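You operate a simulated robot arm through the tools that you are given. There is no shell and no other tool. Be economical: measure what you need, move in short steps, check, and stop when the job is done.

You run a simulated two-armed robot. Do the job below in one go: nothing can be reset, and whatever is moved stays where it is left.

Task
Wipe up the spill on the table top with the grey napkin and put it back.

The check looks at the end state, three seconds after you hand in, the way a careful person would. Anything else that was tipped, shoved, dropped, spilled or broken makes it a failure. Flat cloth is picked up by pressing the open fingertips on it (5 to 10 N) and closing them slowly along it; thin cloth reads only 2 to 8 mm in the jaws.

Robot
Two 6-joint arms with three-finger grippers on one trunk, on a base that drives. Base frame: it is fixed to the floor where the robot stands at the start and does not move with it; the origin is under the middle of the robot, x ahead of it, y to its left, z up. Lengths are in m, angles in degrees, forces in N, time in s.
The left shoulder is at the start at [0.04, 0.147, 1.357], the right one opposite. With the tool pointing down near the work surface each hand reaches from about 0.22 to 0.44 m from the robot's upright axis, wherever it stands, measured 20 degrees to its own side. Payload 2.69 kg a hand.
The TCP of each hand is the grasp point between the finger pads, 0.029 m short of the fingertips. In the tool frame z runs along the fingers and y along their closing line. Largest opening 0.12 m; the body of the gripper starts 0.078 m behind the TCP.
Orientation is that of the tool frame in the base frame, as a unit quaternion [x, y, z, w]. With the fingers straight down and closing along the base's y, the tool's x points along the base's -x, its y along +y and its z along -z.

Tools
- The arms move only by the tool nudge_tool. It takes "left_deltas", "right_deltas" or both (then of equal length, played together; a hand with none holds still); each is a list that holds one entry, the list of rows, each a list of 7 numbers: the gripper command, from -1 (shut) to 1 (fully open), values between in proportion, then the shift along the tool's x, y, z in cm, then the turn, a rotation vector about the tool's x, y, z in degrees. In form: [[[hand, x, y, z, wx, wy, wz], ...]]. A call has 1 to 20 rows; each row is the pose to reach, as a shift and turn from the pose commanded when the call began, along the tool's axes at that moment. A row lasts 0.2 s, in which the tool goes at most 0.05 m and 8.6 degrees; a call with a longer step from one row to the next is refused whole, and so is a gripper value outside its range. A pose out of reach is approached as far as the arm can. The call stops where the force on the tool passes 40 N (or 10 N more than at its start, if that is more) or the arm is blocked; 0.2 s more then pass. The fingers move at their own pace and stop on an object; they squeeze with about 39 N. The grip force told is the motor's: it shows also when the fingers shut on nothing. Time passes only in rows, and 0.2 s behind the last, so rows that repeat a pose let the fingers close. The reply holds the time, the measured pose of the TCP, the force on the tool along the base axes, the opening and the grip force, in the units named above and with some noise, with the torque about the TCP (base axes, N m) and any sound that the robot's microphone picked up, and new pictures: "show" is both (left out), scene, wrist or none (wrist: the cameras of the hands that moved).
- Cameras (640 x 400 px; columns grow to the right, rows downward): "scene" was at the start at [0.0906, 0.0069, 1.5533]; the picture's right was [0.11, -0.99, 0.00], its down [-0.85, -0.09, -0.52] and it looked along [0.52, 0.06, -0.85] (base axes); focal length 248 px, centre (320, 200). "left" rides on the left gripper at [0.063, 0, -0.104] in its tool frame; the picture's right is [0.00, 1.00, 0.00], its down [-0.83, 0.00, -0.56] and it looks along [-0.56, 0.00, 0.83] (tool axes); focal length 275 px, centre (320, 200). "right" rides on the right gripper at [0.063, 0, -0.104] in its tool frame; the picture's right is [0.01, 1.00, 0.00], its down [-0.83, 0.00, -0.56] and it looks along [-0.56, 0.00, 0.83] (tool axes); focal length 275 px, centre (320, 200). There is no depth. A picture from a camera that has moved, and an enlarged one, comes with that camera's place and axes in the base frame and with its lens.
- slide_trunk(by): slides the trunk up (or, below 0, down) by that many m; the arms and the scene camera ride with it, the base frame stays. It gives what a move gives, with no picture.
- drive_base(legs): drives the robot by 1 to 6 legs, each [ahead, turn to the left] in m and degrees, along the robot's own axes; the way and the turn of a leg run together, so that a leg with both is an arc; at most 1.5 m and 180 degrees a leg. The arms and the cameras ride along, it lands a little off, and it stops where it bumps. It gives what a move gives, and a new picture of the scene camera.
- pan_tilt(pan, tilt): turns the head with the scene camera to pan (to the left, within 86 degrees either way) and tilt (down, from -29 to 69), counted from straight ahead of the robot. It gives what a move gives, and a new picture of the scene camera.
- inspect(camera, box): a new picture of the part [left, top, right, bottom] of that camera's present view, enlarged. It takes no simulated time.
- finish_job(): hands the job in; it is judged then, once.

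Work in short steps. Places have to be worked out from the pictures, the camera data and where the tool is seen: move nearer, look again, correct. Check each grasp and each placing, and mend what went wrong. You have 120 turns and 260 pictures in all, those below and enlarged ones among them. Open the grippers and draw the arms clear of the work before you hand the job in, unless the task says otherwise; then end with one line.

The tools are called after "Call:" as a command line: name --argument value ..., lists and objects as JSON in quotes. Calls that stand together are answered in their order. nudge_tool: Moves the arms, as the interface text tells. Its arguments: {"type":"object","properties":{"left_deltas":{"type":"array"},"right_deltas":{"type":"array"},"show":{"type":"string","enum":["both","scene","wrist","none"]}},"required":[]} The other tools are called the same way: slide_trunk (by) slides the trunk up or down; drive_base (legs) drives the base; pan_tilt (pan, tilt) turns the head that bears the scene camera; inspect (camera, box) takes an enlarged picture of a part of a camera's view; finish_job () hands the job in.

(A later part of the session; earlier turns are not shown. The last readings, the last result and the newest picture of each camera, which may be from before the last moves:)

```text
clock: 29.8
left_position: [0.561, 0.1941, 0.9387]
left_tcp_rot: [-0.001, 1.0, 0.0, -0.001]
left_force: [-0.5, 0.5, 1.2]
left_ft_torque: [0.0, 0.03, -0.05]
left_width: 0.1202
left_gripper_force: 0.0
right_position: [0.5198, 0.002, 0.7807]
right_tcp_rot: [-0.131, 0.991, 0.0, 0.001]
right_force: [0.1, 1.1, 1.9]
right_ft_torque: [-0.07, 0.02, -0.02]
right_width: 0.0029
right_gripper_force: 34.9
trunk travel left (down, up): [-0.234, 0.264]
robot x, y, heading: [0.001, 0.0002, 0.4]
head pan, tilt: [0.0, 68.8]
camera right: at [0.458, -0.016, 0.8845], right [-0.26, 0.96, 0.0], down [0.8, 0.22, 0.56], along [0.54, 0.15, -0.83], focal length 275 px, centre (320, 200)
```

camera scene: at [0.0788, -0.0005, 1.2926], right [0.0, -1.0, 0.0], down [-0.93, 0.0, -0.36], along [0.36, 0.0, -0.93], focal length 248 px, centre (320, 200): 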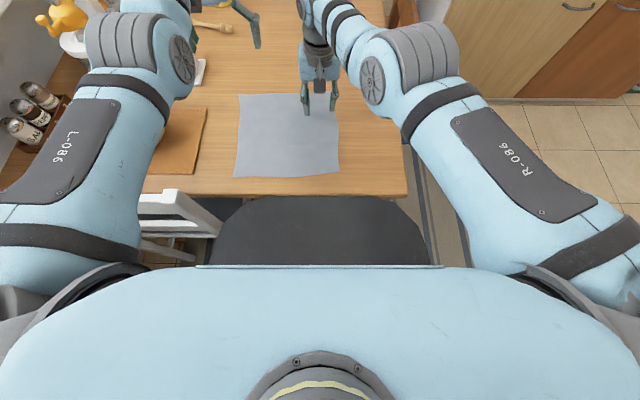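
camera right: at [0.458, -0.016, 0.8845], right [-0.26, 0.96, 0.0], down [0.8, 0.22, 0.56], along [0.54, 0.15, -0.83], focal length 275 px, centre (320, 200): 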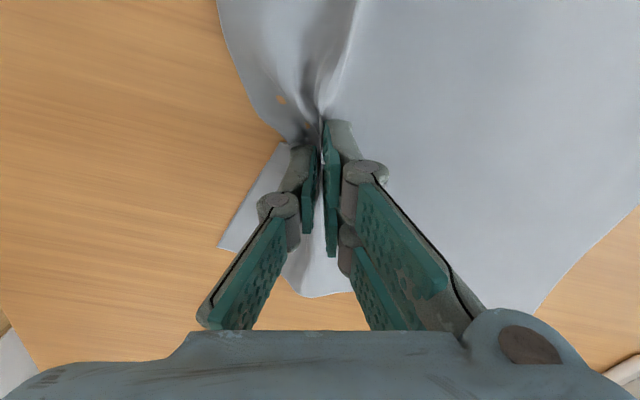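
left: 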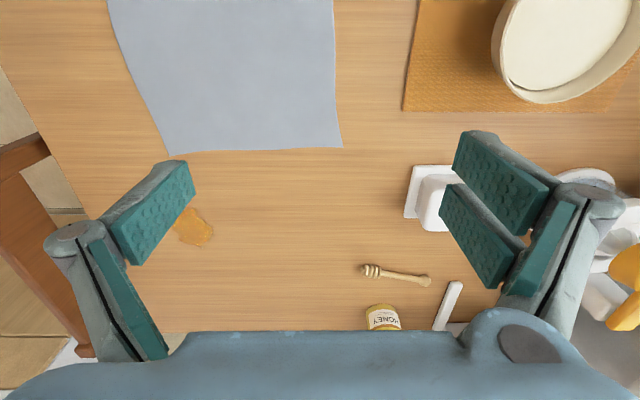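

The fold is gripped (2.9 mm, 35 N). I'll lift 9 cm, undo the yaw and ease forward.

Call:
nudge_tool --right_deltas '[[[-1, 0, 0, -2, 0, 0, 0], [-1, -1, -0.3, -4, 0, 0, 5], [-1, -2.5, -0.7, -6, 0, 0, 10], [-1, -4, -1, -8, 0, 0, 15], [-1, -4.8, -1.3, -9, 0, 0, 15], [-1, -4.8, -1.3, -9, 0, 0, 15]]]'

```text
clock: 31.2
left_position: [0.5599, 0.1933, 0.9388]
left_tcp_rot: [0.0, 1.0, 0.0, 0.0]
left_force: [0.8, -0.1, 0.1]
left_ft_torque: [-0.03, -0.01, 0.0]
left_width: 0.1201
left_gripper_force: 0.2
right_position: [0.5364, -0.0129, 0.8696]
right_tcp_rot: [0.0, 1.0, 0.0, 0.002]
right_force: [-0.4, 0.4, -0.5]
right_ft_torque: [-0.12, -0.06, 0.0]
right_width: 0.0022
right_gripper_force: 30.9
right hand out of reach, approached as far as the arm can: row 3, 4, 5, 6
trunk travel left (down, up): [-0.234, 0.264]
robot x, y, heading: [-0.0011, -0.001, 0.0]
head pan, tilt: [0.0, 68.8]
camera scene: at [0.0786, -0.0002, 1.2926], right [0.0, -1.0, 0.0], down [-0.93, 0.0, -0.36], along [0.36, 0.0, -0.93], focal length 248 px, centre (320, 200)
camera right: at [0.4728, -0.014, 0.9728], right [0.0, 1.0, 0.0], down [0.83, 0.0, 0.56], along [0.56, 0.0, -0.83], focal length 275 px, centre (320, 200)
```

scene: 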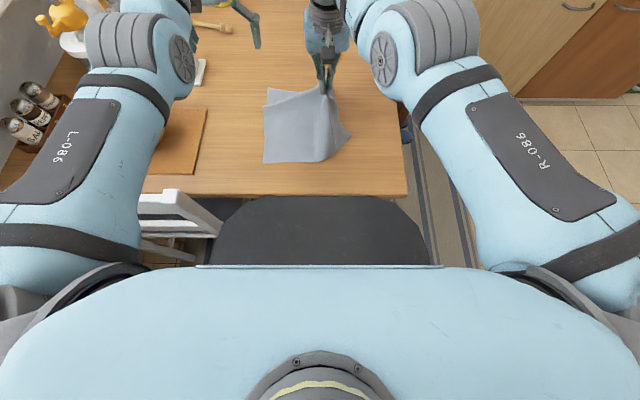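
right: 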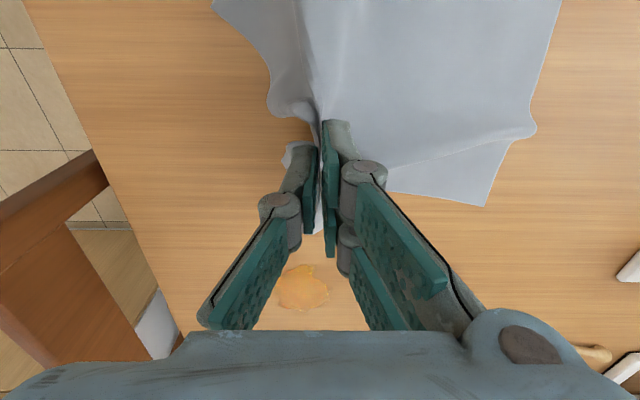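

The cloth hangs from the fingers. I'll go forward and up toward the spill while tilting 32°.

Call:
nudge_tool --right_deltas '[[[-1, -3, -1, -1, 0, -8, 0], [-1, -6, -2, -2, 0, -16, 0], [-1, -9, -2.5, -3, 0, -24, 0], [-1, -12.4, -3, -3, 0, -32, 0], [-1, -12.4, -3, -3, 0, -32, 0]]]' --show "none"

Call:
slide_trunk --by -0.05

Call:
nudge_tool --right_deltas '[[[-1, -2, 0, 2, 0, -8, 0], [-1, -4, 0, 4, 0, -16, 0], [-1, -6, 0, 6, 0, -24, 0], [-1, -8, 0, 7, 0, -28, 0], [-1, -8, 0, 7, 0, -28, 0]]]'

```text
clock: 32.4
left_position: [0.5601, 0.194, 0.9395]
left_tcp_rot: [0.0, 1.0, 0.0, -0.001]
left_force: [0.6, 0.1, -0.3]
left_ft_torque: [0.02, 0.03, -0.01]
left_width: 0.1202
left_gripper_force: 0.1
right_position: [0.6626, -0.0437, 0.9008]
right_tcp_rot: [0.0, 0.961, 0.001, 0.276]
right_force: [-0.9, 0.1, 1.2]
right_ft_torque: [-0.04, -0.05, 0.0]
right_width: 0.0012
right_gripper_force: 30.3
right hand out of reach, approached as far as the arm can: row 2, 3
trunk travel left (down, up): [-0.234, 0.264]
robot x, y, heading: [0.0018, 0.0024, 0.0]
head pan, tilt: [0.0, 68.8]
```

```text
clock: 33.3
left_position: [0.5606, 0.1937, 0.8886]
left_tcp_rot: [0.0, 1.0, 0.001, -0.001]
left_force: [0.3, 0.2, -0.1]
left_ft_torque: [-0.02, -0.02, -0.06]
left_width: 0.1201
left_gripper_force: 0.0
right_position: [0.6625, -0.0429, 0.85]
right_tcp_rot: [-0.001, 0.961, 0.0, 0.277]
right_force: [0.6, 0.7, -0.2]
right_ft_torque: [0.02, 0.04, -0.01]
right_width: 0.0033
right_gripper_force: 34.5
trunk travel left (down, up): [-0.184, 0.314]
robot x, y, heading: [0.0006, 0.0021, 0.3]
head pan, tilt: [0.0, 68.8]
```

```text
clock: 34.5
left_position: [0.561, 0.1924, 0.8895]
left_tcp_rot: [-0.001, 1.0, 0.001, -0.001]
left_force: [0.0, 0.4, -0.3]
left_ft_torque: [-0.03, -0.02, 0.01]
left_width: 0.1202
left_gripper_force: 0.0
right_position: [0.7266, -0.0354, 0.849]
right_tcp_rot: [0.0, 0.866, 0.001, 0.5]
right_force: [0.1, -0.1, 0.7]
right_ft_torque: [-0.03, 0.04, -0.02]
right_width: 0.0031
right_gripper_force: 34.9
right hand out of reach, approached as far as the arm can: row 1, 2, 3, 4, 5
trunk travel left (down, up): [-0.184, 0.314]
robot x, y, heading: [-0.0019, 0.0012, -0.0]
head pan, tilt: [0.0, 68.8]
camera scene: at [0.0788, -0.0007, 1.2428], right [0.0, -1.0, 0.0], down [-0.93, 0.0, -0.36], along [0.36, 0.0, -0.93], focal length 248 px, centre (320, 200)
camera right: at [0.6046, -0.0371, 0.8476], right [0.0, 1.0, 0.0], down [-0.07, 0.0, 1.0], along [1.0, 0.0, 0.07], focal length 275 px, centre (320, 200)
```

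scene: 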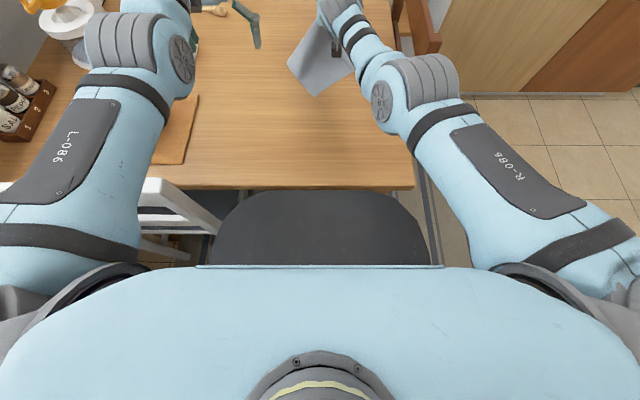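
right: 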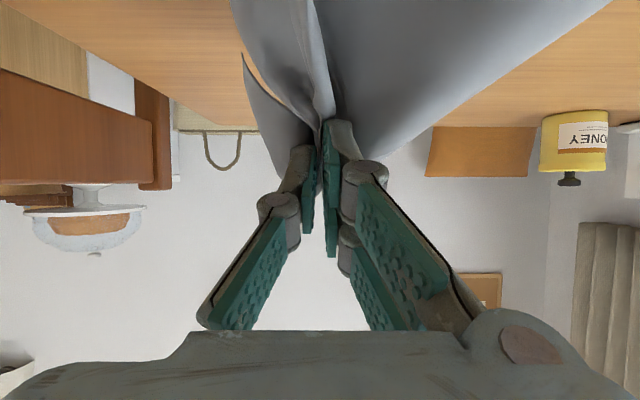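

The napkin now hangs at the spill with the tip over x≈0.75. I'll ease the tilt to 52° for camera clearance and raise the left hand, then lower the trunk and see where the tip is.

Call:
nudge_tool --left_deltas '[[[1, -1, 0, -3, 0, 0, 0], [1, -2, 0, -6, 0, 0, 0], [1, -3, 0, -8, 0, 0, 0]]]' --right_deltas '[[[-1, 0, 0, 0, 0, 4, 0], [-1, 0, 0, 0, 0, 8, 0], [-1, 0, 0, 0, 0, 8, 0]]]' --show "none"

Call:
slide_trunk --by -0.06

Call:
pan_tilt --pan -5 --tilt 40

```text
clock: 35.3
left_position: [0.5614, 0.195, 0.9549]
left_tcp_rot: [-0.001, 1.0, 0.0, 0.0]
left_force: [0.8, -0.2, -0.4]
left_ft_torque: [0.0, 0.03, 0.05]
left_width: 0.12
left_gripper_force: 0.1
left hand out of reach, approached as far as the arm can: row 2, 3
right_position: [0.715, -0.04, 0.8494]
right_tcp_rot: [0.0, 0.899, 0.0, 0.439]
right_force: [-0.1, 0.0, -0.5]
right_ft_torque: [0.05, 0.0, 0.02]
right_width: 0.0018
right_gripper_force: 30.6
right hand out of reach, approached as far as the arm can: row 1, 2, 3
trunk travel left (down, up): [-0.184, 0.314]
robot x, y, heading: [0.002, -0.0014, 0.1]
head pan, tilt: [0.0, 68.8]
```

```text
clock: 36.3
left_position: [0.5614, 0.1957, 0.8938]
left_tcp_rot: [-0.001, 1.0, 0.0, 0.001]
left_force: [-0.5, -0.5, -0.6]
left_ft_torque: [0.02, 0.01, 0.03]
left_width: 0.12
left_gripper_force: 0.0
right_position: [0.7146, -0.0407, 0.7899]
right_tcp_rot: [0.0, 0.899, -0.001, 0.438]
right_force: [0.4, 1.0, 1.1]
right_ft_torque: [-0.05, -0.01, -0.1]
right_width: 0.0018
right_gripper_force: 29.7
trunk travel left (down, up): [-0.124, 0.374]
robot x, y, heading: [-0.001, -0.0041, -0.1]
head pan, tilt: [0.0, 68.8]
```

```text
clock: 37.3
left_position: [0.562, 0.1971, 0.8956]
left_tcp_rot: [-0.001, 1.0, 0.0, 0.0]
left_force: [-1.1, 0.4, -0.5]
left_ft_torque: [0.02, 0.03, 0.02]
left_width: 0.12
left_gripper_force: 0.0
right_position: [0.714, -0.0422, 0.7893]
right_tcp_rot: [-0.001, 0.899, 0.0, 0.437]
right_force: [-0.2, 0.3, 1.4]
right_ft_torque: [-0.08, 0.0, -0.09]
right_width: 0.0022
right_gripper_force: 33.5
trunk travel left (down, up): [-0.124, 0.374]
robot x, y, heading: [0.0034, -0.0011, -0.3]
head pan, tilt: [-5.0, 40.0]
camera scene: at [0.1073, -0.0076, 1.2182], right [-0.09, -1.0, 0.0], down [-0.64, 0.06, -0.77], along [0.76, -0.07, -0.64], focal length 248 px, centre (320, 200)
```

scene: 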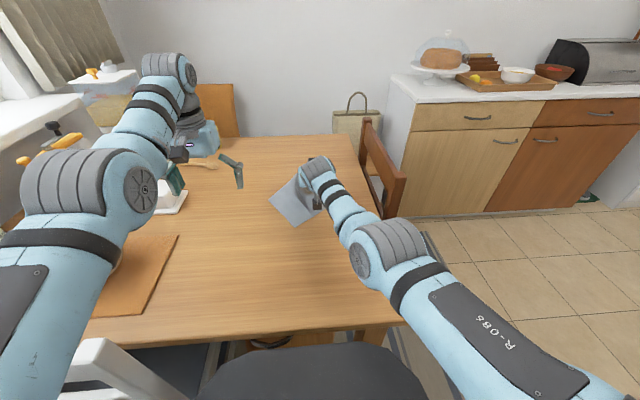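

Tip is ~1 cm above the table at x≈0.737. I'll push forward to the far part of the spill while lowering to light contact.

Call:
nudge_tool --right_deltas '[[[-1, -1.0, 0, 1.5, 0, 0, 0], [-1, -1.85, 0, 2.4, 0, 0, 0], [-1, -1.5, 0, 2.6, 0, 0, 0], [-1, -1.2, 0, 2.85, 0, 0, 0]]]' --show "wrist"

```text
clock: 38.3
left_position: [0.5616, 0.1958, 0.8957]
left_tcp_rot: [0.0, 1.0, 0.0, 0.001]
left_force: [-0.6, 0.0, 0.9]
left_ft_torque: [-0.02, 0.01, 0.01]
left_width: 0.1198
left_gripper_force: 0.1
right_position: [0.7169, -0.0466, 0.7867]
right_tcp_rot: [0.0, 0.898, 0.001, 0.439]
right_force: [-1.6, -1.3, 1.6]
right_ft_torque: [-0.06, 0.02, -0.06]
right_width: 0.0014
right_gripper_force: 31.9
right hand out of reach, approached as far as the arm can: row 1, 2, 3, 4
trunk travel left (down, up): [-0.124, 0.374]
robot x, y, heading: [-0.0011, -0.0007, 0.0]
head pan, tilt: [-5.0, 40.0]
camera right: at [0.5956, -0.0479, 0.8004], right [0.0, 1.0, 0.0], down [0.07, 0.0, 1.0], along [1.0, 0.0, -0.07], focal length 275 px, centre (320, 200)
```

right: 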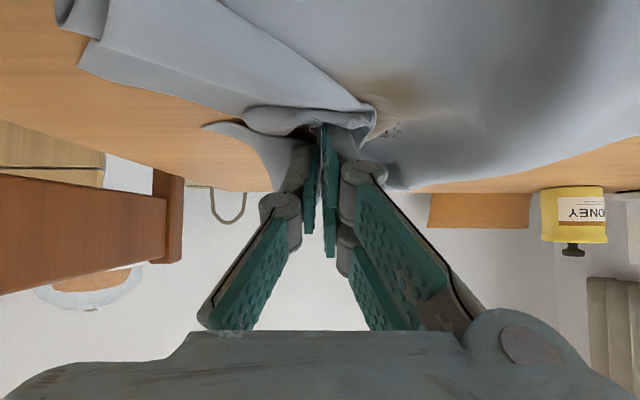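

The cloth lies on the spill and is already showing a stain. I'll press lightly and wipe back and across.

Call:
nudge_tool --right_deltas '[[[-1, 0.79, 0, 0.62, 0, 0, 0], [-1, 0.95, 1.5, 0.74, 0, 0, 0], [-1, 1.9, 3, -0.4, 0, 0, 0], [-1, 2.79, 3, -1.62, 0, 0, 0], [-1, 2.79, 0, -1.62, 0, 0, 0], [-1, 2.79, -2, -1.62, 0, 0, 0], [-1, 0.95, -2, 0.74, 0, 0, 0], [-1, 0.95, 1, 0.74, 0, 0, 0], [-1, 0.95, 3, 0.74, 0, 0, 0], [-1, 0.95, 0, 0.74, 0, 0, 0]]]' --show "both"

```text
clock: 38.9
left_position: [0.5605, 0.1951, 0.8942]
left_tcp_rot: [0.0, 1.0, 0.0, 0.002]
left_force: [0.1, -0.6, -1.7]
left_ft_torque: [0.0, 0.01, -0.03]
left_width: 0.12
left_gripper_force: 0.0
right_position: [0.7115, -0.0371, 0.784]
right_tcp_rot: [0.0, 0.893, -0.001, 0.45]
right_force: [-0.1, 1.3, 11.8]
right_ft_torque: [0.32, 0.09, 0.19]
right_width: 0.0032
right_gripper_force: 31.2
right hand out of reach, approached as far as the arm can: row 2
trunk travel left (down, up): [-0.124, 0.374]
robot x, y, heading: [0.0032, 0.0044, -0.0]
head pan, tilt: [-5.0, 40.0]
stopped in row 3 (right hand): the force on the tool passed its limit at 45 N (the readings are from after the stop); the commanded pose is now the measured one
camera scene: at [0.1057, -0.0074, 1.2183], right [-0.09, -1.0, 0.0], down [-0.64, 0.06, -0.77], along [0.76, -0.07, -0.64], focal length 248 px, centre (320, 200)
camera right: at [0.5901, -0.0375, 0.7965], right [0.0, 1.0, -0.01], down [0.05, 0.01, 1.0], along [1.0, 0.0, -0.05], focal length 275 px, centre (320, 200)
```

scene: 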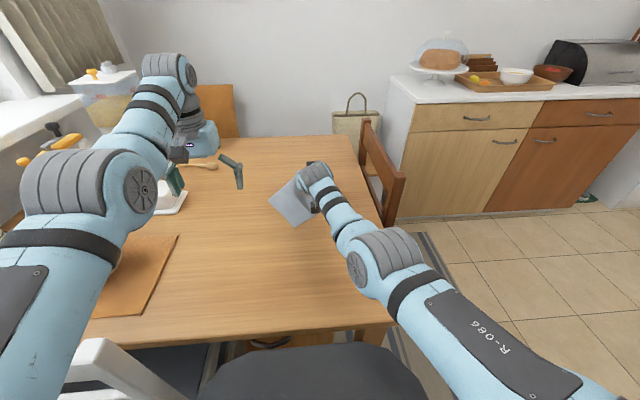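
right: 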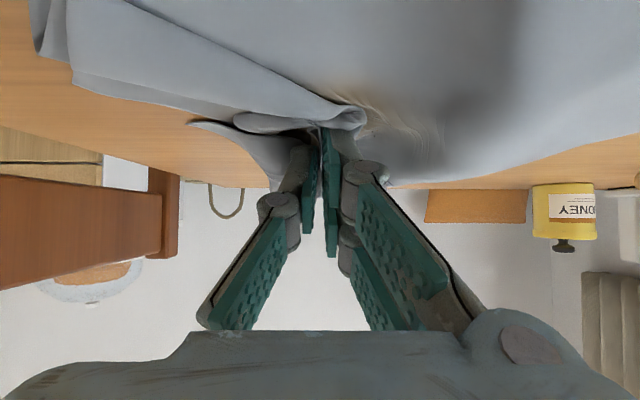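

Contact occurs at TCP z≈0.784 with 12 N, which is fine for wiping. I'll do the strokes at this height, back and forth and across the spill.

Call:
nudge_tool --right_deltas '[[[-1, 0, 1.2, 0, 0, 0, 0], [-1, 0, 2.5, 0, 0, 0, 0], [-1, 0.9, 2.5, -1.2, 0, 0, 0], [-1, 1.8, 2.5, -2.4, 0, 0, 0], [-1, 1.8, 1, -2.4, 0, 0, 0], [-1, 1.8, -0.5, -2.4, 0, 0, 0], [-1, 0.9, -0.5, -1.2, 0, 0, 0], [-1, 0, -0.5, 0, 0, 0, 0], [-1, 0, -2, 0, 0, 0, 0], [-1, 0.9, -2, -1.2, 0, 0, 0], [-1, 1.8, -2, -2.4, 0, 0, 0]]]' --show "both"

```text
clock: 41.3
left_position: [0.5602, 0.1956, 0.8952]
left_tcp_rot: [0.001, 1.0, 0.0, 0.002]
left_force: [-0.7, 0.4, 0.1]
left_ft_torque: [0.0, 0.02, 0.01]
left_width: 0.1201
left_gripper_force: 0.1
right_position: [0.6795, -0.0574, 0.7839]
right_tcp_rot: [0.0, 0.894, -0.001, 0.448]
right_force: [4.7, 3.6, 21.3]
right_ft_torque: [0.4, -0.23, 0.19]
right_width: 0.003
right_gripper_force: 29.8
right hand out of reach, approached as far as the arm can: row 1, 2, 4
trunk travel left (down, up): [-0.124, 0.374]
robot x, y, heading: [-0.0003, -0.0011, -0.4]
head pan, tilt: [-5.0, 40.0]
camera scene: at [0.1042, -0.0074, 1.2186], right [-0.09, -1.0, 0.0], down [-0.64, 0.06, -0.77], along [0.76, -0.07, -0.64], focal length 248 px, centre (320, 200)
camera right: at [0.5582, -0.0575, 0.7963], right [0.0, 1.0, -0.01], down [0.05, 0.01, 1.0], along [1.0, 0.0, -0.05], focal length 275 px, centre (320, 200)
```

scene: 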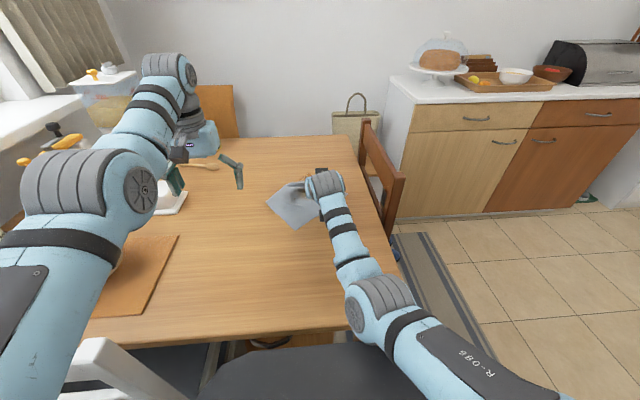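
right: 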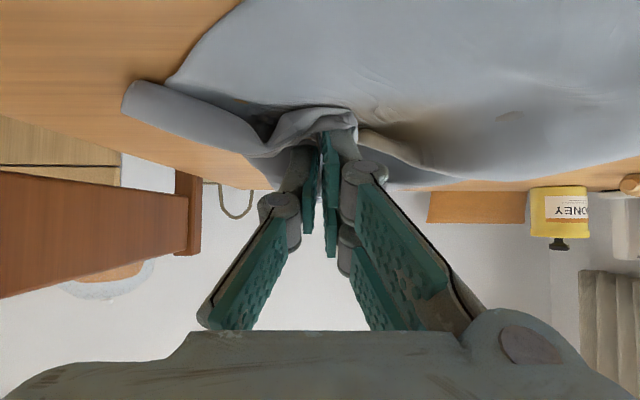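

I'll lift and draw back a bit to see what's left of the spill.

Call:
slide_trunk --by 0.1

Call:
nudge_tool --right_deltas '[[[-1, 0, 0, -3, 0, 5, 0], [-1, 0, 0, -6, 0, 10, 0], [-1, 0, 0, -8, 0, 15, 0], [-1, 0, 0, -8, 0, 15, 0]]]' --show "both"

```text
clock: 42.6
left_position: [0.5629, 0.1949, 0.9946]
left_tcp_rot: [0.0, 1.0, 0.0, 0.0]
left_force: [0.7, -0.5, 0.2]
left_ft_torque: [0.02, 0.01, -0.03]
left_width: 0.1198
left_gripper_force: 0.1
right_position: [0.681, -0.0568, 0.8811]
right_tcp_rot: [0.001, 0.896, -0.001, 0.444]
right_force: [-0.6, 0.3, 1.2]
right_ft_torque: [-0.08, -0.02, -0.17]
right_width: 0.0018
right_gripper_force: 32.2
trunk travel left (down, up): [-0.224, 0.274]
robot x, y, heading: [-0.0008, -0.0013, -0.1]
head pan, tilt: [-5.0, 40.0]
```

```text
clock: 43.6
left_position: [0.5624, 0.1935, 0.9947]
left_tcp_rot: [0.0, 1.0, 0.001, 0.001]
left_force: [0.6, -0.5, 0.5]
left_ft_torque: [0.01, -0.01, -0.02]
left_width: 0.1198
left_gripper_force: 0.1
right_position: [0.6168, -0.056, 0.9298]
right_tcp_rot: [0.0, 0.946, -0.001, 0.325]
right_force: [1.2, 1.2, -0.5]
right_ft_torque: [0.06, 0.03, 0.05]
right_width: 0.0033
right_gripper_force: 33.4
trunk travel left (down, up): [-0.224, 0.274]
robot x, y, heading: [0.0024, -0.0029, -0.2]
head pan, tilt: [-5.0, 40.0]
camera scene: at [0.1076, -0.0077, 1.3188], right [-0.09, -1.0, 0.0], down [-0.64, 0.06, -0.77], along [0.76, -0.07, -0.64], focal length 248 px, centre (320, 200)
camera right: at [0.503, -0.0566, 0.9731], right [0.0, 1.0, 0.0], down [0.31, 0.0, 0.95], along [0.95, 0.0, -0.31], focal length 275 px, centre (320, 200)
```

scene: 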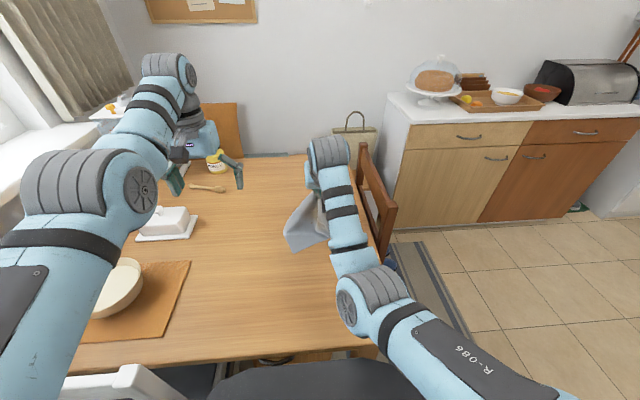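
right: 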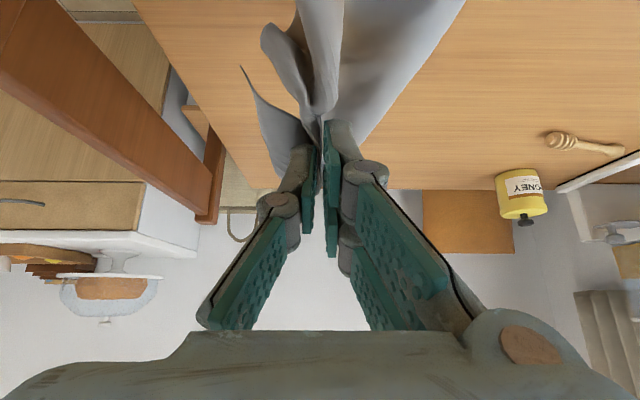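

No orange is visible around the cloth, but the cloth itself hides the spot. I'll pull the hand back further and upright to uncover it.

Call:
nudge_tool --right_deltas '[[[-1, 1.5, 0, -1.2, 0, 7.5, 0], [-1, 3, 0, -2.4, 0, 15, 0], [-1, 4.5, 0, -3.6, 0, 22.5, 0], [-1, 6, 0, -4.6, 0, 30, 0], [-1, 7.1, 0, -5.5, 0, 37.5, 0], [-1, 7.1, 0, -5.5, 0, 37.5, 0]]]' --show "both"

```text
clock: 45.0
left_position: [0.5624, 0.1952, 0.9945]
left_tcp_rot: [0.0, 1.0, 0.0, 0.0]
left_force: [1.1, -0.2, -0.1]
left_ft_torque: [0.02, 0.02, -0.01]
left_width: 0.1199
left_gripper_force: 0.0
right_position: [0.5375, -0.0529, 0.927]
right_tcp_rot: [0.002, 1.0, -0.001, 0.003]
right_force: [0.1, 0.1, 0.1]
right_ft_torque: [-0.2, 0.01, -0.01]
right_width: 0.0024
right_gripper_force: 34.1
right hand out of reach, approached as far as the arm can: row 4, 5, 6
trunk travel left (down, up): [-0.224, 0.274]
robot x, y, heading: [-0.0019, 0.0034, -0.2]
head pan, tilt: [-5.0, 40.0]
camera scene: at [0.1074, -0.0076, 1.3188], right [-0.09, -1.0, 0.0], down [-0.64, 0.06, -0.77], along [0.76, -0.07, -0.64], focal length 248 px, centre (320, 200)
camera right: at [0.4728, -0.0532, 1.0325], right [0.0, 1.0, 0.0], down [0.83, 0.0, 0.56], along [0.56, 0.0, -0.83], focal length 275 px, centre (320, 200)
```

scene: 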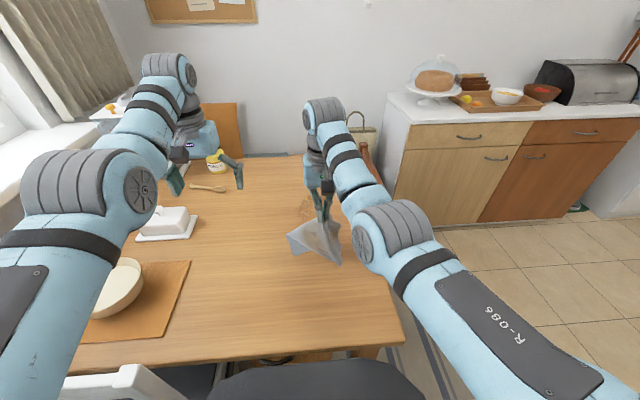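
right: 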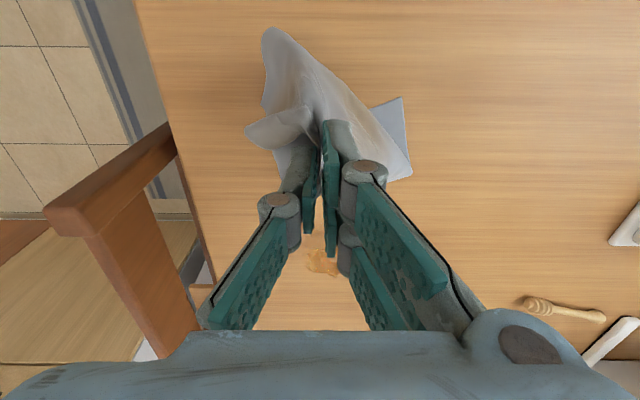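

The spill is smaller but not gone. I'll zoom in on what remains.

Call:
inspect --camera "right" --box '[270, 210, 410, 310]'

Call:
inspect --camera "scene" --box '[260, 160, 380, 280]'

```text
4.00 times, centred on (340, 260) of right
camera zoom: at [0.4728, -0.0532, 1.0325], right [0.0, 1.0, 0.0], down [0.83, 0.0, 0.56], along [0.56, 0.0, -0.83], focal length 1101 px, centre (240, -40)
```

zoom: 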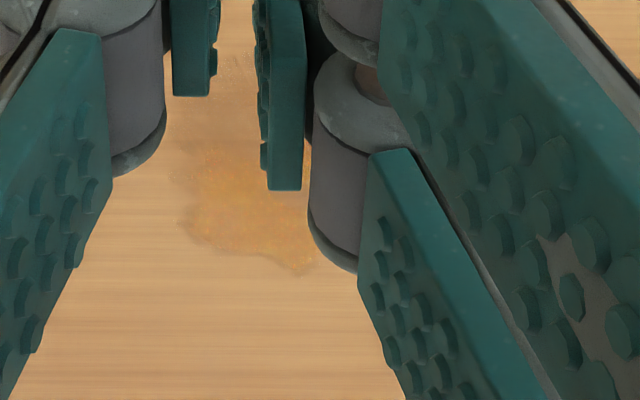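

```text
3.33 times, centred on (320, 220) of scene
camera zoom: at [0.1074, -0.0076, 1.3188], right [-0.09, -1.0, 0.0], down [-0.64, 0.06, -0.77], along [0.76, -0.07, -0.64], focal length 828 px, centre (320, 133)
```

zoom: 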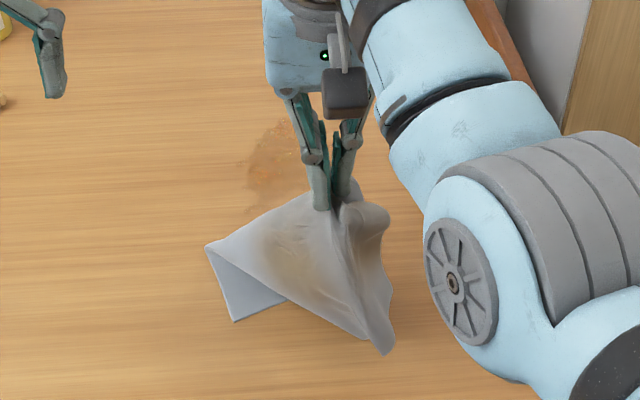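

The near part is clean; what remains is at x≈0.745–0.80. I need about 4 cm more reach, and turning the base ~10° left would swing the right shoulder forward, so I'll check the clearances to the chair and table first.

Call:
pan_tilt --pan 50 --tilt 69

Call:
pan_tilt --pan -50 --tilt 69

```text
clock: 46.3
left_position: [0.562, 0.1943, 0.9941]
left_tcp_rot: [0.0, 1.0, 0.0, 0.0]
left_force: [-0.2, 0.3, 0.4]
left_ft_torque: [-0.02, 0.0, -0.01]
left_width: 0.12
left_gripper_force: 0.0
right_position: [0.5374, -0.052, 0.9281]
right_tcp_rot: [0.001, 1.0, -0.001, 0.004]
right_force: [0.2, -0.3, 0.1]
right_ft_torque: [0.27, 0.0, -0.05]
right_width: 0.0013
right_gripper_force: 29.9
trunk travel left (down, up): [-0.224, 0.274]
robot x, y, heading: [-0.0002, 0.0, -0.1]
head pan, tilt: [50.0, 68.8]
camera scene: at [0.059, 0.0427, 1.2827], right [0.76, -0.64, 0.0], down [-0.6, -0.71, -0.36], along [0.23, 0.28, -0.93], focal length 248 px, centre (320, 200)
```

scene: 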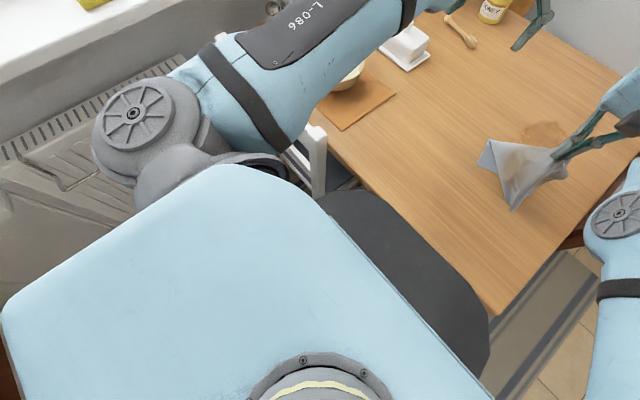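

```text
clock: 48.0
left_position: [0.563, 0.1942, 0.9952]
left_tcp_rot: [0.0, 1.0, 0.0, 0.0]
left_force: [0.5, 0.4, -0.7]
left_ft_torque: [-0.01, 0.0, 0.0]
left_width: 0.1199
left_gripper_force: 0.0
right_position: [0.5375, -0.0533, 0.9287]
right_tcp_rot: [0.001, 1.0, 0.0, 0.004]
right_force: [1.0, 1.8, -1.3]
right_ft_torque: [0.08, 0.01, -0.01]
right_width: 0.0028
right_gripper_force: 32.2
trunk travel left (down, up): [-0.224, 0.274]
robot x, y, heading: [0.0007, -0.0013, -0.4]
head pan, tilt: [-50.0, 68.8]
camera scene: at [0.0588, -0.043, 1.2827], right [-0.77, -0.64, 0.0], down [-0.6, 0.71, -0.36], along [0.23, -0.28, -0.93], focal length 248 px, centre (320, 200)
```

scene: 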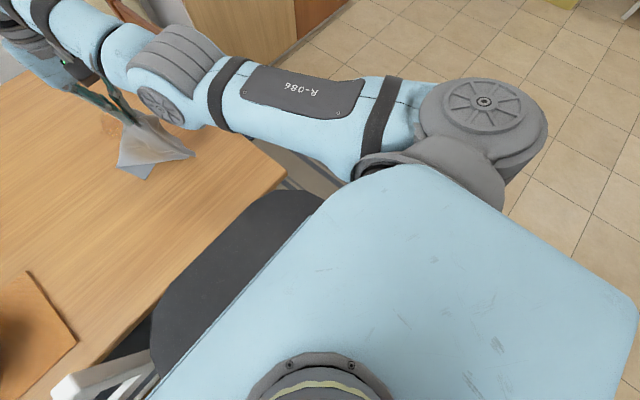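

The dark torso section is roughly round (radius ≈0.27) and the chair post sits at radius ≈0.295, so turning in place should clear it. I'll turn 6° left and check.

Call:
pan_tilt --pan 50 --tilt 69

Call:
drive_base --legs '[[0, 6]]'

```text
clock: 49.8
left_position: [0.5628, 0.1945, 0.9952]
left_tcp_rot: [0.0, 1.0, 0.0, 0.0]
left_force: [0.5, -0.2, -0.1]
left_ft_torque: [0.0, -0.02, -0.04]
left_width: 0.1199
left_gripper_force: 0.1
right_position: [0.5368, -0.053, 0.9287]
right_tcp_rot: [0.001, 1.0, -0.001, 0.004]
right_force: [0.4, -0.3, 0.2]
right_ft_torque: [0.0, -0.02, 0.0]
right_width: 0.0014
right_gripper_force: 29.4
trunk travel left (down, up): [-0.224, 0.274]
robot x, y, heading: [-0.0026, -0.0042, -0.3]
head pan, tilt: [50.0, 68.8]
camera scene: at [0.0589, 0.0426, 1.2827], right [0.76, -0.64, 0.0], down [-0.6, -0.71, -0.36], along [0.23, 0.28, -0.93], focal length 248 px, centre (320, 200)
```

scene: 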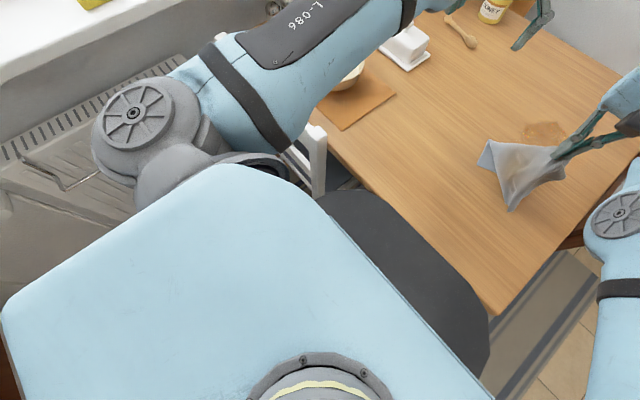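

```text
clock: 50.8
left_position: [0.5392, 0.2515, 0.9947]
left_tcp_rot: [-0.052, 0.999, 0.0, 0.0]
left_force: [0.0, 0.8, -0.7]
left_ft_torque: [0.01, 0.02, -0.02]
left_width: 0.1201
left_gripper_force: 0.1
right_position: [0.5391, 0.0022, 0.9273]
right_tcp_rot: [-0.051, 0.999, -0.001, 0.003]
right_force: [-0.3, -1.1, 0.9]
right_ft_torque: [0.11, -0.01, 0.01]
right_width: 0.0014
right_gripper_force: 29.4
trunk travel left (down, up): [-0.224, 0.274]
robot x, y, heading: [-0.0005, 0.004, 5.8]
head pan, tilt: [50.0, 68.8]
camera scene: at [0.0545, 0.0473, 1.2827], right [0.83, -0.56, 0.0], down [-0.52, -0.77, -0.36], along [0.2, 0.3, -0.93], focal length 248 px, centre (320, 200)
```

scene: 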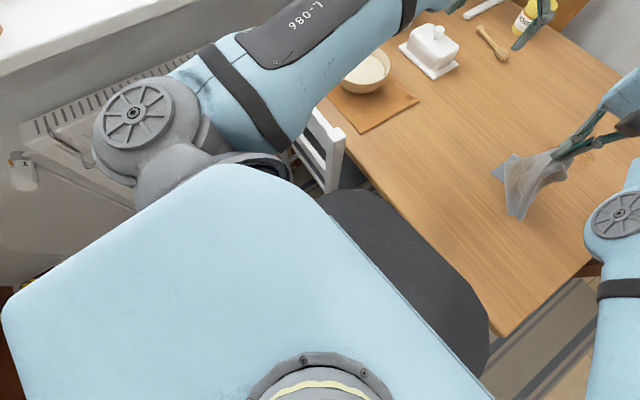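

No bump and the chair hasn't moved. I'll turn another 8°, with the left hand still well above the butter dish.

Call:
drive_base --legs '[[0, 8]]'

Call:
pan_tilt --pan -10 --tilt 45

```text
clock: 51.8
left_position: [0.4985, 0.3249, 0.9947]
left_tcp_rot: [-0.121, 0.993, 0.0, -0.001]
left_force: [0.1, -0.6, -0.6]
left_ft_torque: [-0.01, 0.03, -0.03]
left_width: 0.12
left_gripper_force: 0.0
right_position: [0.532, 0.0775, 0.9278]
right_tcp_rot: [-0.12, 0.993, -0.001, 0.003]
right_force: [0.7, 0.8, -0.8]
right_ft_torque: [0.03, 0.02, -0.01]
right_width: 0.0027
right_gripper_force: 31.9
trunk travel left (down, up): [-0.224, 0.274]
robot x, y, heading: [0.0006, -0.0049, 13.7]
head pan, tilt: [50.0, 68.8]
camera scene: at [0.0469, 0.0539, 1.2828], right [0.9, -0.44, 0.0], down [-0.41, -0.84, -0.36], along [0.16, 0.33, -0.93], focal length 248 px, centre (320, 200)
```

scene: 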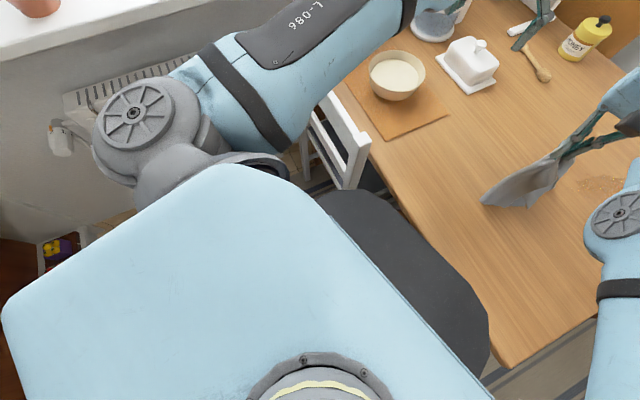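

```text
clock: 53.1
left_position: [0.498, 0.3253, 0.9952]
left_tcp_rot: [-0.121, 0.993, 0.0, 0.0]
left_force: [-0.7, -0.8, 0.5]
left_ft_torque: [-0.02, 0.02, -0.01]
left_width: 0.12
left_gripper_force: 0.1
right_position: [0.5334, 0.0794, 0.928]
right_tcp_rot: [-0.121, 0.993, -0.001, 0.003]
right_force: [0.2, -0.3, 0.9]
right_ft_torque: [0.01, 0.01, 0.0]
right_width: 0.0014
right_gripper_force: 30.2
trunk travel left (down, up): [-0.224, 0.274]
robot x, y, heading: [0.0028, -0.0022, 14.2]
head pan, tilt: [-10.0, 45.0]
camera scene: at [0.1033, 0.0105, 1.3116], right [0.07, -1.0, 0.0], down [-0.71, -0.05, -0.71], along [0.71, 0.05, -0.71], focal length 248 px, centre (320, 200)
```

scene: 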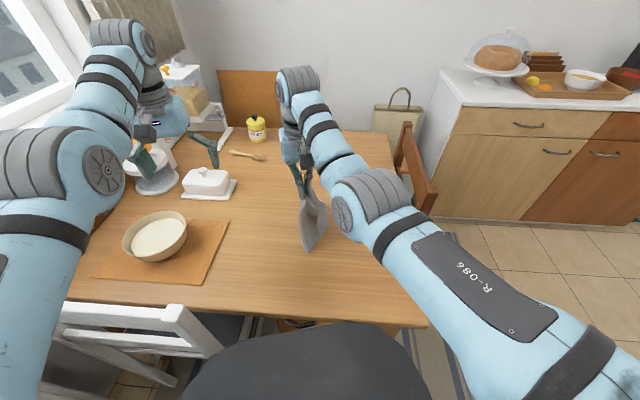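

The turn went fine. I'll bring the left hand in away from the bowl and butter dish and raise it, then zoom in on the remaining spill.

Call:
nudge_tool --left_deltas '[[[1, -1, -2, -2, 0, 0, 0], [1, -2, -4, -4, 0, 0, 0], [1, -3, -6, -6, 0, 0, 0], [1, -3, -7, -6, 0, 0, 0]]]' --show "none"

Call:
inspect --camera "scene" --box '[270, 120, 400, 260]'

Call:
inspect --camera "right" --box '[0, 0, 640, 400]'

```text
clock: 54.1
left_position: [0.4962, 0.2621, 1.0357]
left_tcp_rot: [-0.121, 0.993, -0.001, 0.0]
left_force: [-0.7, -0.2, 0.7]
left_ft_torque: [-0.04, 0.0, 0.0]
left_width: 0.1201
left_gripper_force: 0.0
left hand out of reach, approached as far as the arm can: row 1, 2, 3, 4
right_position: [0.5347, 0.0784, 0.9272]
right_tcp_rot: [-0.121, 0.993, -0.001, 0.002]
right_force: [0.3, -0.3, 0.0]
right_ft_torque: [-0.09, 0.02, 0.0]
right_width: 0.002
right_gripper_force: 31.9
trunk travel left (down, up): [-0.224, 0.274]
robot x, y, heading: [0.001, -0.0016, 14.2]
head pan, tilt: [-10.0, 45.0]
```

```text
2.86 times, centred on (335, 190) of scene
camera zoom: at [0.1036, 0.01, 1.3116], right [0.07, -1.0, 0.0], down [-0.71, -0.05, -0.71], along [0.71, 0.05, -0.71], focal length 710 px, centre (277, 229)
```

zoom: 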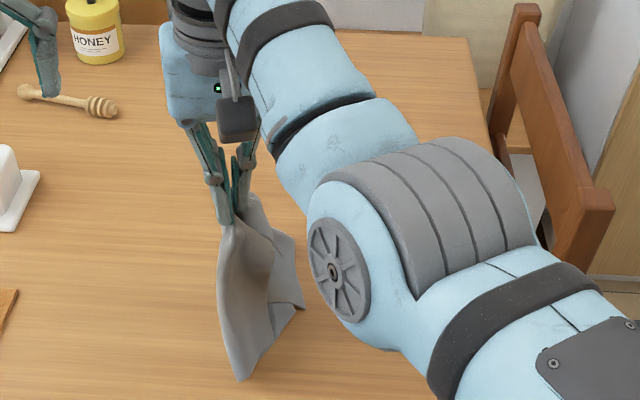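

```text
1.00 times, centred on (320, 200) of right (not enlarged: the box is as wide or as high as the picture)
camera zoom: at [0.4718, 0.0627, 1.0322], right [-0.24, 0.97, 0.0], down [0.8, 0.2, 0.56], along [0.54, 0.14, -0.83], focal length 275 px, centre (320, 200)
```

zoom: 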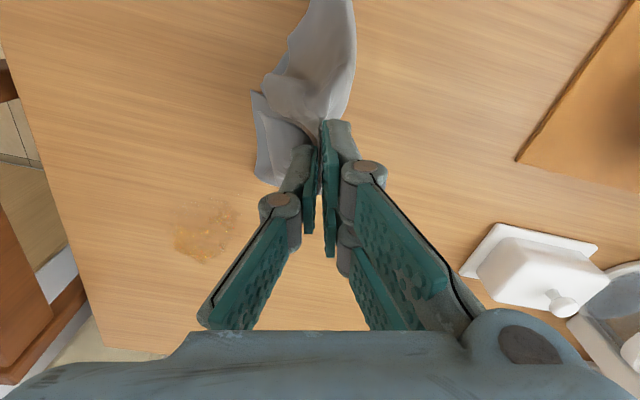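

Faint residue spans x≈0.69–0.80, y≈-0.07–0.01. I'll carry the cloth back over it with a 54° tilt, now with more reach.

Call:
nudge_tool --right_deltas '[[[-1, -2.4, -2.2, 0, 0, -6.8, 0], [-1, -4.8, -4.3, 0, 0, -13.5, 0], [-1, -7.2, -6.5, 0, 0, -20.3, 0], [-1, -9.7, -8.6, 0, 0, -27, 0], [-1, -12.1, -10.8, 0, 0, -33.8, 0], [-1, -14.5, -12.9, 1, 0, -40.5, 0], [-1, -17, -15, 2, 0, -47, 0], [-1, -19.4, -17.2, 3, 0, -54, 0], [-1, -19.4, -17.2, 3, 0, -54, 0]]]' --show "wrist"

```text
clock: 56.1
left_position: [0.4951, 0.2622, 1.0368]
left_tcp_rot: [-0.121, 0.993, 0.0, -0.001]
left_force: [-0.6, -0.1, 0.0]
left_ft_torque: [-0.03, -0.01, 0.0]
left_width: 0.1198
left_gripper_force: 0.1
right_position: [0.7646, -0.043, 0.8996]
right_tcp_rot: [-0.108, 0.883, 0.054, 0.453]
right_force: [-0.3, 0.6, 1.1]
right_ft_torque: [0.03, -0.04, 0.06]
right_width: 0.0015
right_gripper_force: 29.4
trunk travel left (down, up): [-0.224, 0.274]
robot x, y, heading: [-0.0064, 0.0031, 13.7]
head pan, tilt: [-10.0, 45.0]
camera right: at [0.6455, -0.0728, 0.9093], right [-0.24, 0.97, -0.01], down [0.03, 0.01, 1.0], along [0.97, 0.24, -0.03], focal length 275 px, centre (320, 200)
```

right: 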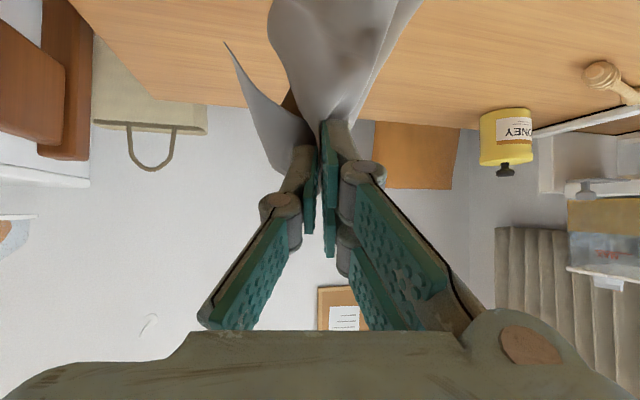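

Full reach this time: the tip is at x≈0.79. I'll lower the trunk 0.10 to bring the cloth onto the spill.

Call:
slide_trunk --by -0.1

Call:
nudge_tool --right_deltas '[[[-1, 0.3, 0, 0.2, 0, 0, 0], [-1, 0.6, 0, 0.45, 0, 0, 0], [-1, 0.9, 0, 0.65, 0, 0, 0]]]' --show "wrist"

```text
clock: 57.4
left_position: [0.4958, 0.2613, 0.9353]
left_tcp_rot: [-0.121, 0.993, 0.0, -0.001]
left_force: [-0.2, -0.3, -0.2]
left_ft_torque: [0.0, -0.03, 0.02]
left_width: 0.1199
left_gripper_force: 0.0
right_position: [0.7633, -0.0435, 0.7993]
right_tcp_rot: [-0.107, 0.883, 0.054, 0.454]
right_force: [-0.4, -0.6, 0.5]
right_ft_torque: [-0.04, 0.02, -0.02]
right_width: 0.0021
right_gripper_force: 32.3
trunk travel left (down, up): [-0.124, 0.374]
robot x, y, heading: [0.003, -0.0022, 14.1]
head pan, tilt: [-10.0, 45.0]
```

```text
clock: 58.2
left_position: [0.4962, 0.2621, 0.9357]
left_tcp_rot: [-0.12, 0.993, 0.0, -0.001]
left_force: [0.1, -0.9, 0.6]
left_ft_torque: [0.01, -0.02, 0.0]
left_width: 0.1199
left_gripper_force: 0.1
right_position: [0.7636, -0.0424, 0.7873]
right_tcp_rot: [-0.107, 0.883, 0.055, 0.454]
right_force: [-1.6, -0.3, 0.4]
right_ft_torque: [0.04, 0.01, 0.05]
right_width: 0.0016
right_gripper_force: 29.9
trunk travel left (down, up): [-0.124, 0.374]
robot x, y, heading: [0.0036, 0.0012, 13.8]
head pan, tilt: [-10.0, 45.0]
camera right: at [0.6453, -0.0729, 0.7974], right [-0.24, 0.97, -0.01], down [0.03, 0.01, 1.0], along [0.97, 0.24, -0.03], focal length 275 px, centre (320, 200)
```

right: 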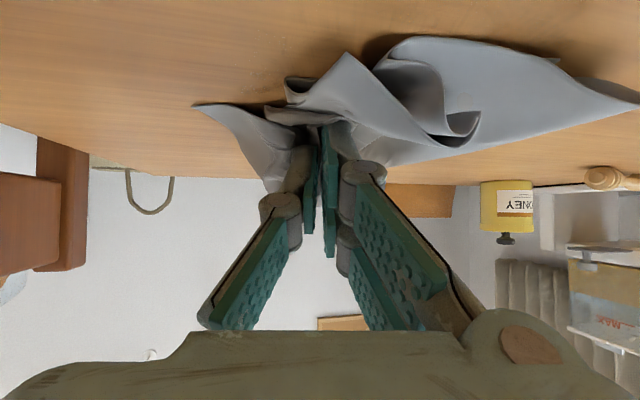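

The cloth is down. I'll lower 5 mm to firm contact and take a backward stroke along the middle of the spill.

Call:
nudge_tool --right_deltas '[[[-1, 0.25, 0, 0.18, 0, 0, 0], [-1, 0.49, 0, 0.35, 0, 0, 0], [-1, 1.3, 0.36, -0.8, 0, 0, 0], [-1, 2.2, 0.72, -2.0, 0, 0, 0], [-1, 3.05, 1.1, -3.2, 0, 0, 0], [-1, 3.91, 1.44, -4.36, 0, 0, 0], [-1, 5.62, 2.16, -6.71, 0, 0, 0]]]' --show "wrist"

```text
clock: 59.8
left_position: [0.4951, 0.2618, 0.9372]
left_tcp_rot: [-0.122, 0.993, -0.001, 0.001]
left_force: [-0.4, -0.3, -0.8]
left_ft_torque: [0.02, -0.01, -0.01]
left_width: 0.1202
left_gripper_force: 0.1
right_position: [0.6718, -0.043, 0.785]
right_tcp_rot: [-0.108, 0.881, 0.054, 0.457]
right_force: [8.1, 1.3, 22.9]
right_ft_torque: [0.33, -0.31, 0.05]
right_width: 0.0024
right_gripper_force: 31.2
trunk travel left (down, up): [-0.124, 0.374]
robot x, y, heading: [0.0033, -0.0033, 13.9]
head pan, tilt: [-10.0, 45.0]
camera right: at [0.554, -0.0717, 0.7942], right [-0.24, 0.97, -0.01], down [0.02, 0.01, 1.0], along [0.97, 0.24, -0.02], focal length 275 px, centre (320, 200)
```

right: 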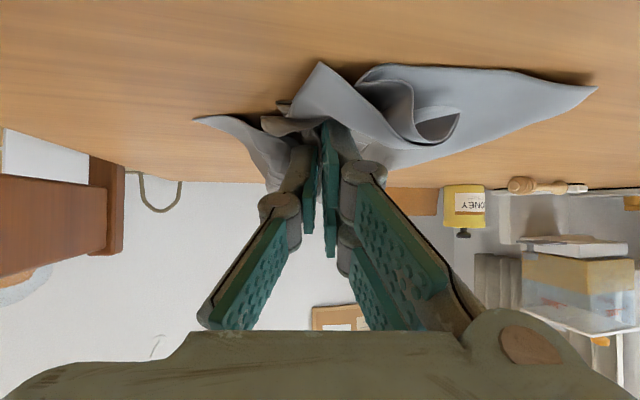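

Good stroke at about 23 N. Now a raster over the whole spill width.

Call:
nudge_tool --right_deltas '[[[-1, -0.28, 1.94, 0.39, 0, 0, 0], [-1, -1.99, 1.22, 2.75, 0, 0, 0], [-1, -3.7, 0.5, 5.1, 0, 0, 0], [-1, -5.41, -0.22, 7.46, 0, 0, 0], [-1, -6.2, 1.0, 8.54, 0, 0, 0], [-1, -3.92, 1.96, 5.4, 0, 0, 0], [-1, -1.64, 2.92, 2.26, 0, 0, 0], [-1, -0.71, 0.73, 0.98, 0, 0, 0], [-1, 0.28, -1.94, -0.39, 0, 0, 0], [-1, -1.43, -2.66, 1.96, 0, 0, 0], [-1, -3.14, -3.38, 4.32, 0, 0, 0], [-1, -4.85, -4.1, 6.67, 0, 0, 0], [-1, -5.77, -6.04, 7.95, 0, 0, 0], [-1, -3.49, -5.08, 4.81, 0, 0, 0], [-1, -1.21, -4.12, 1.67, 0, 0, 0], [-1, 0.5, -3.4, -0.69, 0, 0, 0]]]' --show "both"

```text
clock: 63.2
left_position: [0.4956, 0.2637, 0.9383]
left_tcp_rot: [-0.12, 0.993, -0.001, 0.001]
left_force: [-0.2, -0.3, 0.2]
left_ft_torque: [0.02, 0.03, 0.03]
left_width: 0.1201
left_gripper_force: 0.1
right_position: [0.6762, -0.0787, 0.7943]
right_tcp_rot: [-0.107, 0.879, 0.053, 0.461]
right_force: [-0.4, 0.4, -0.2]
right_ft_torque: [0.0, 0.01, 0.06]
right_width: 0.0016
right_gripper_force: 29.4
right hand out of reach, approached as far as the arm can: row 5
trunk travel left (down, up): [-0.124, 0.374]
robot x, y, heading: [0.0009, -0.0034, 13.7]
head pan, tilt: [-10.0, 45.0]
camera scene: at [0.1015, 0.011, 1.2137], right [0.07, -1.0, 0.0], down [-0.7, -0.05, -0.71], along [0.71, 0.05, -0.71], focal length 248 px, centre (320, 200)
camera right: at [0.5577, -0.108, 0.8021], right [-0.24, 0.97, -0.01], down [0.01, 0.01, 1.0], along [0.97, 0.24, -0.02], focal length 275 px, centre (320, 200)
```

scene: 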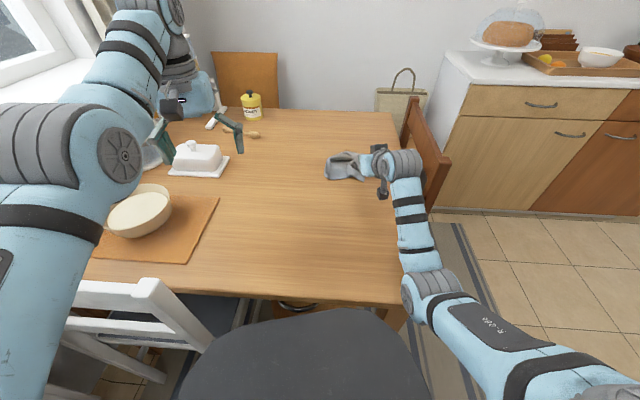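
right: 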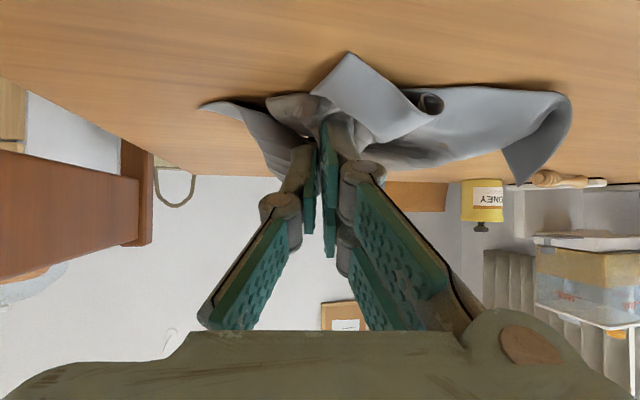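

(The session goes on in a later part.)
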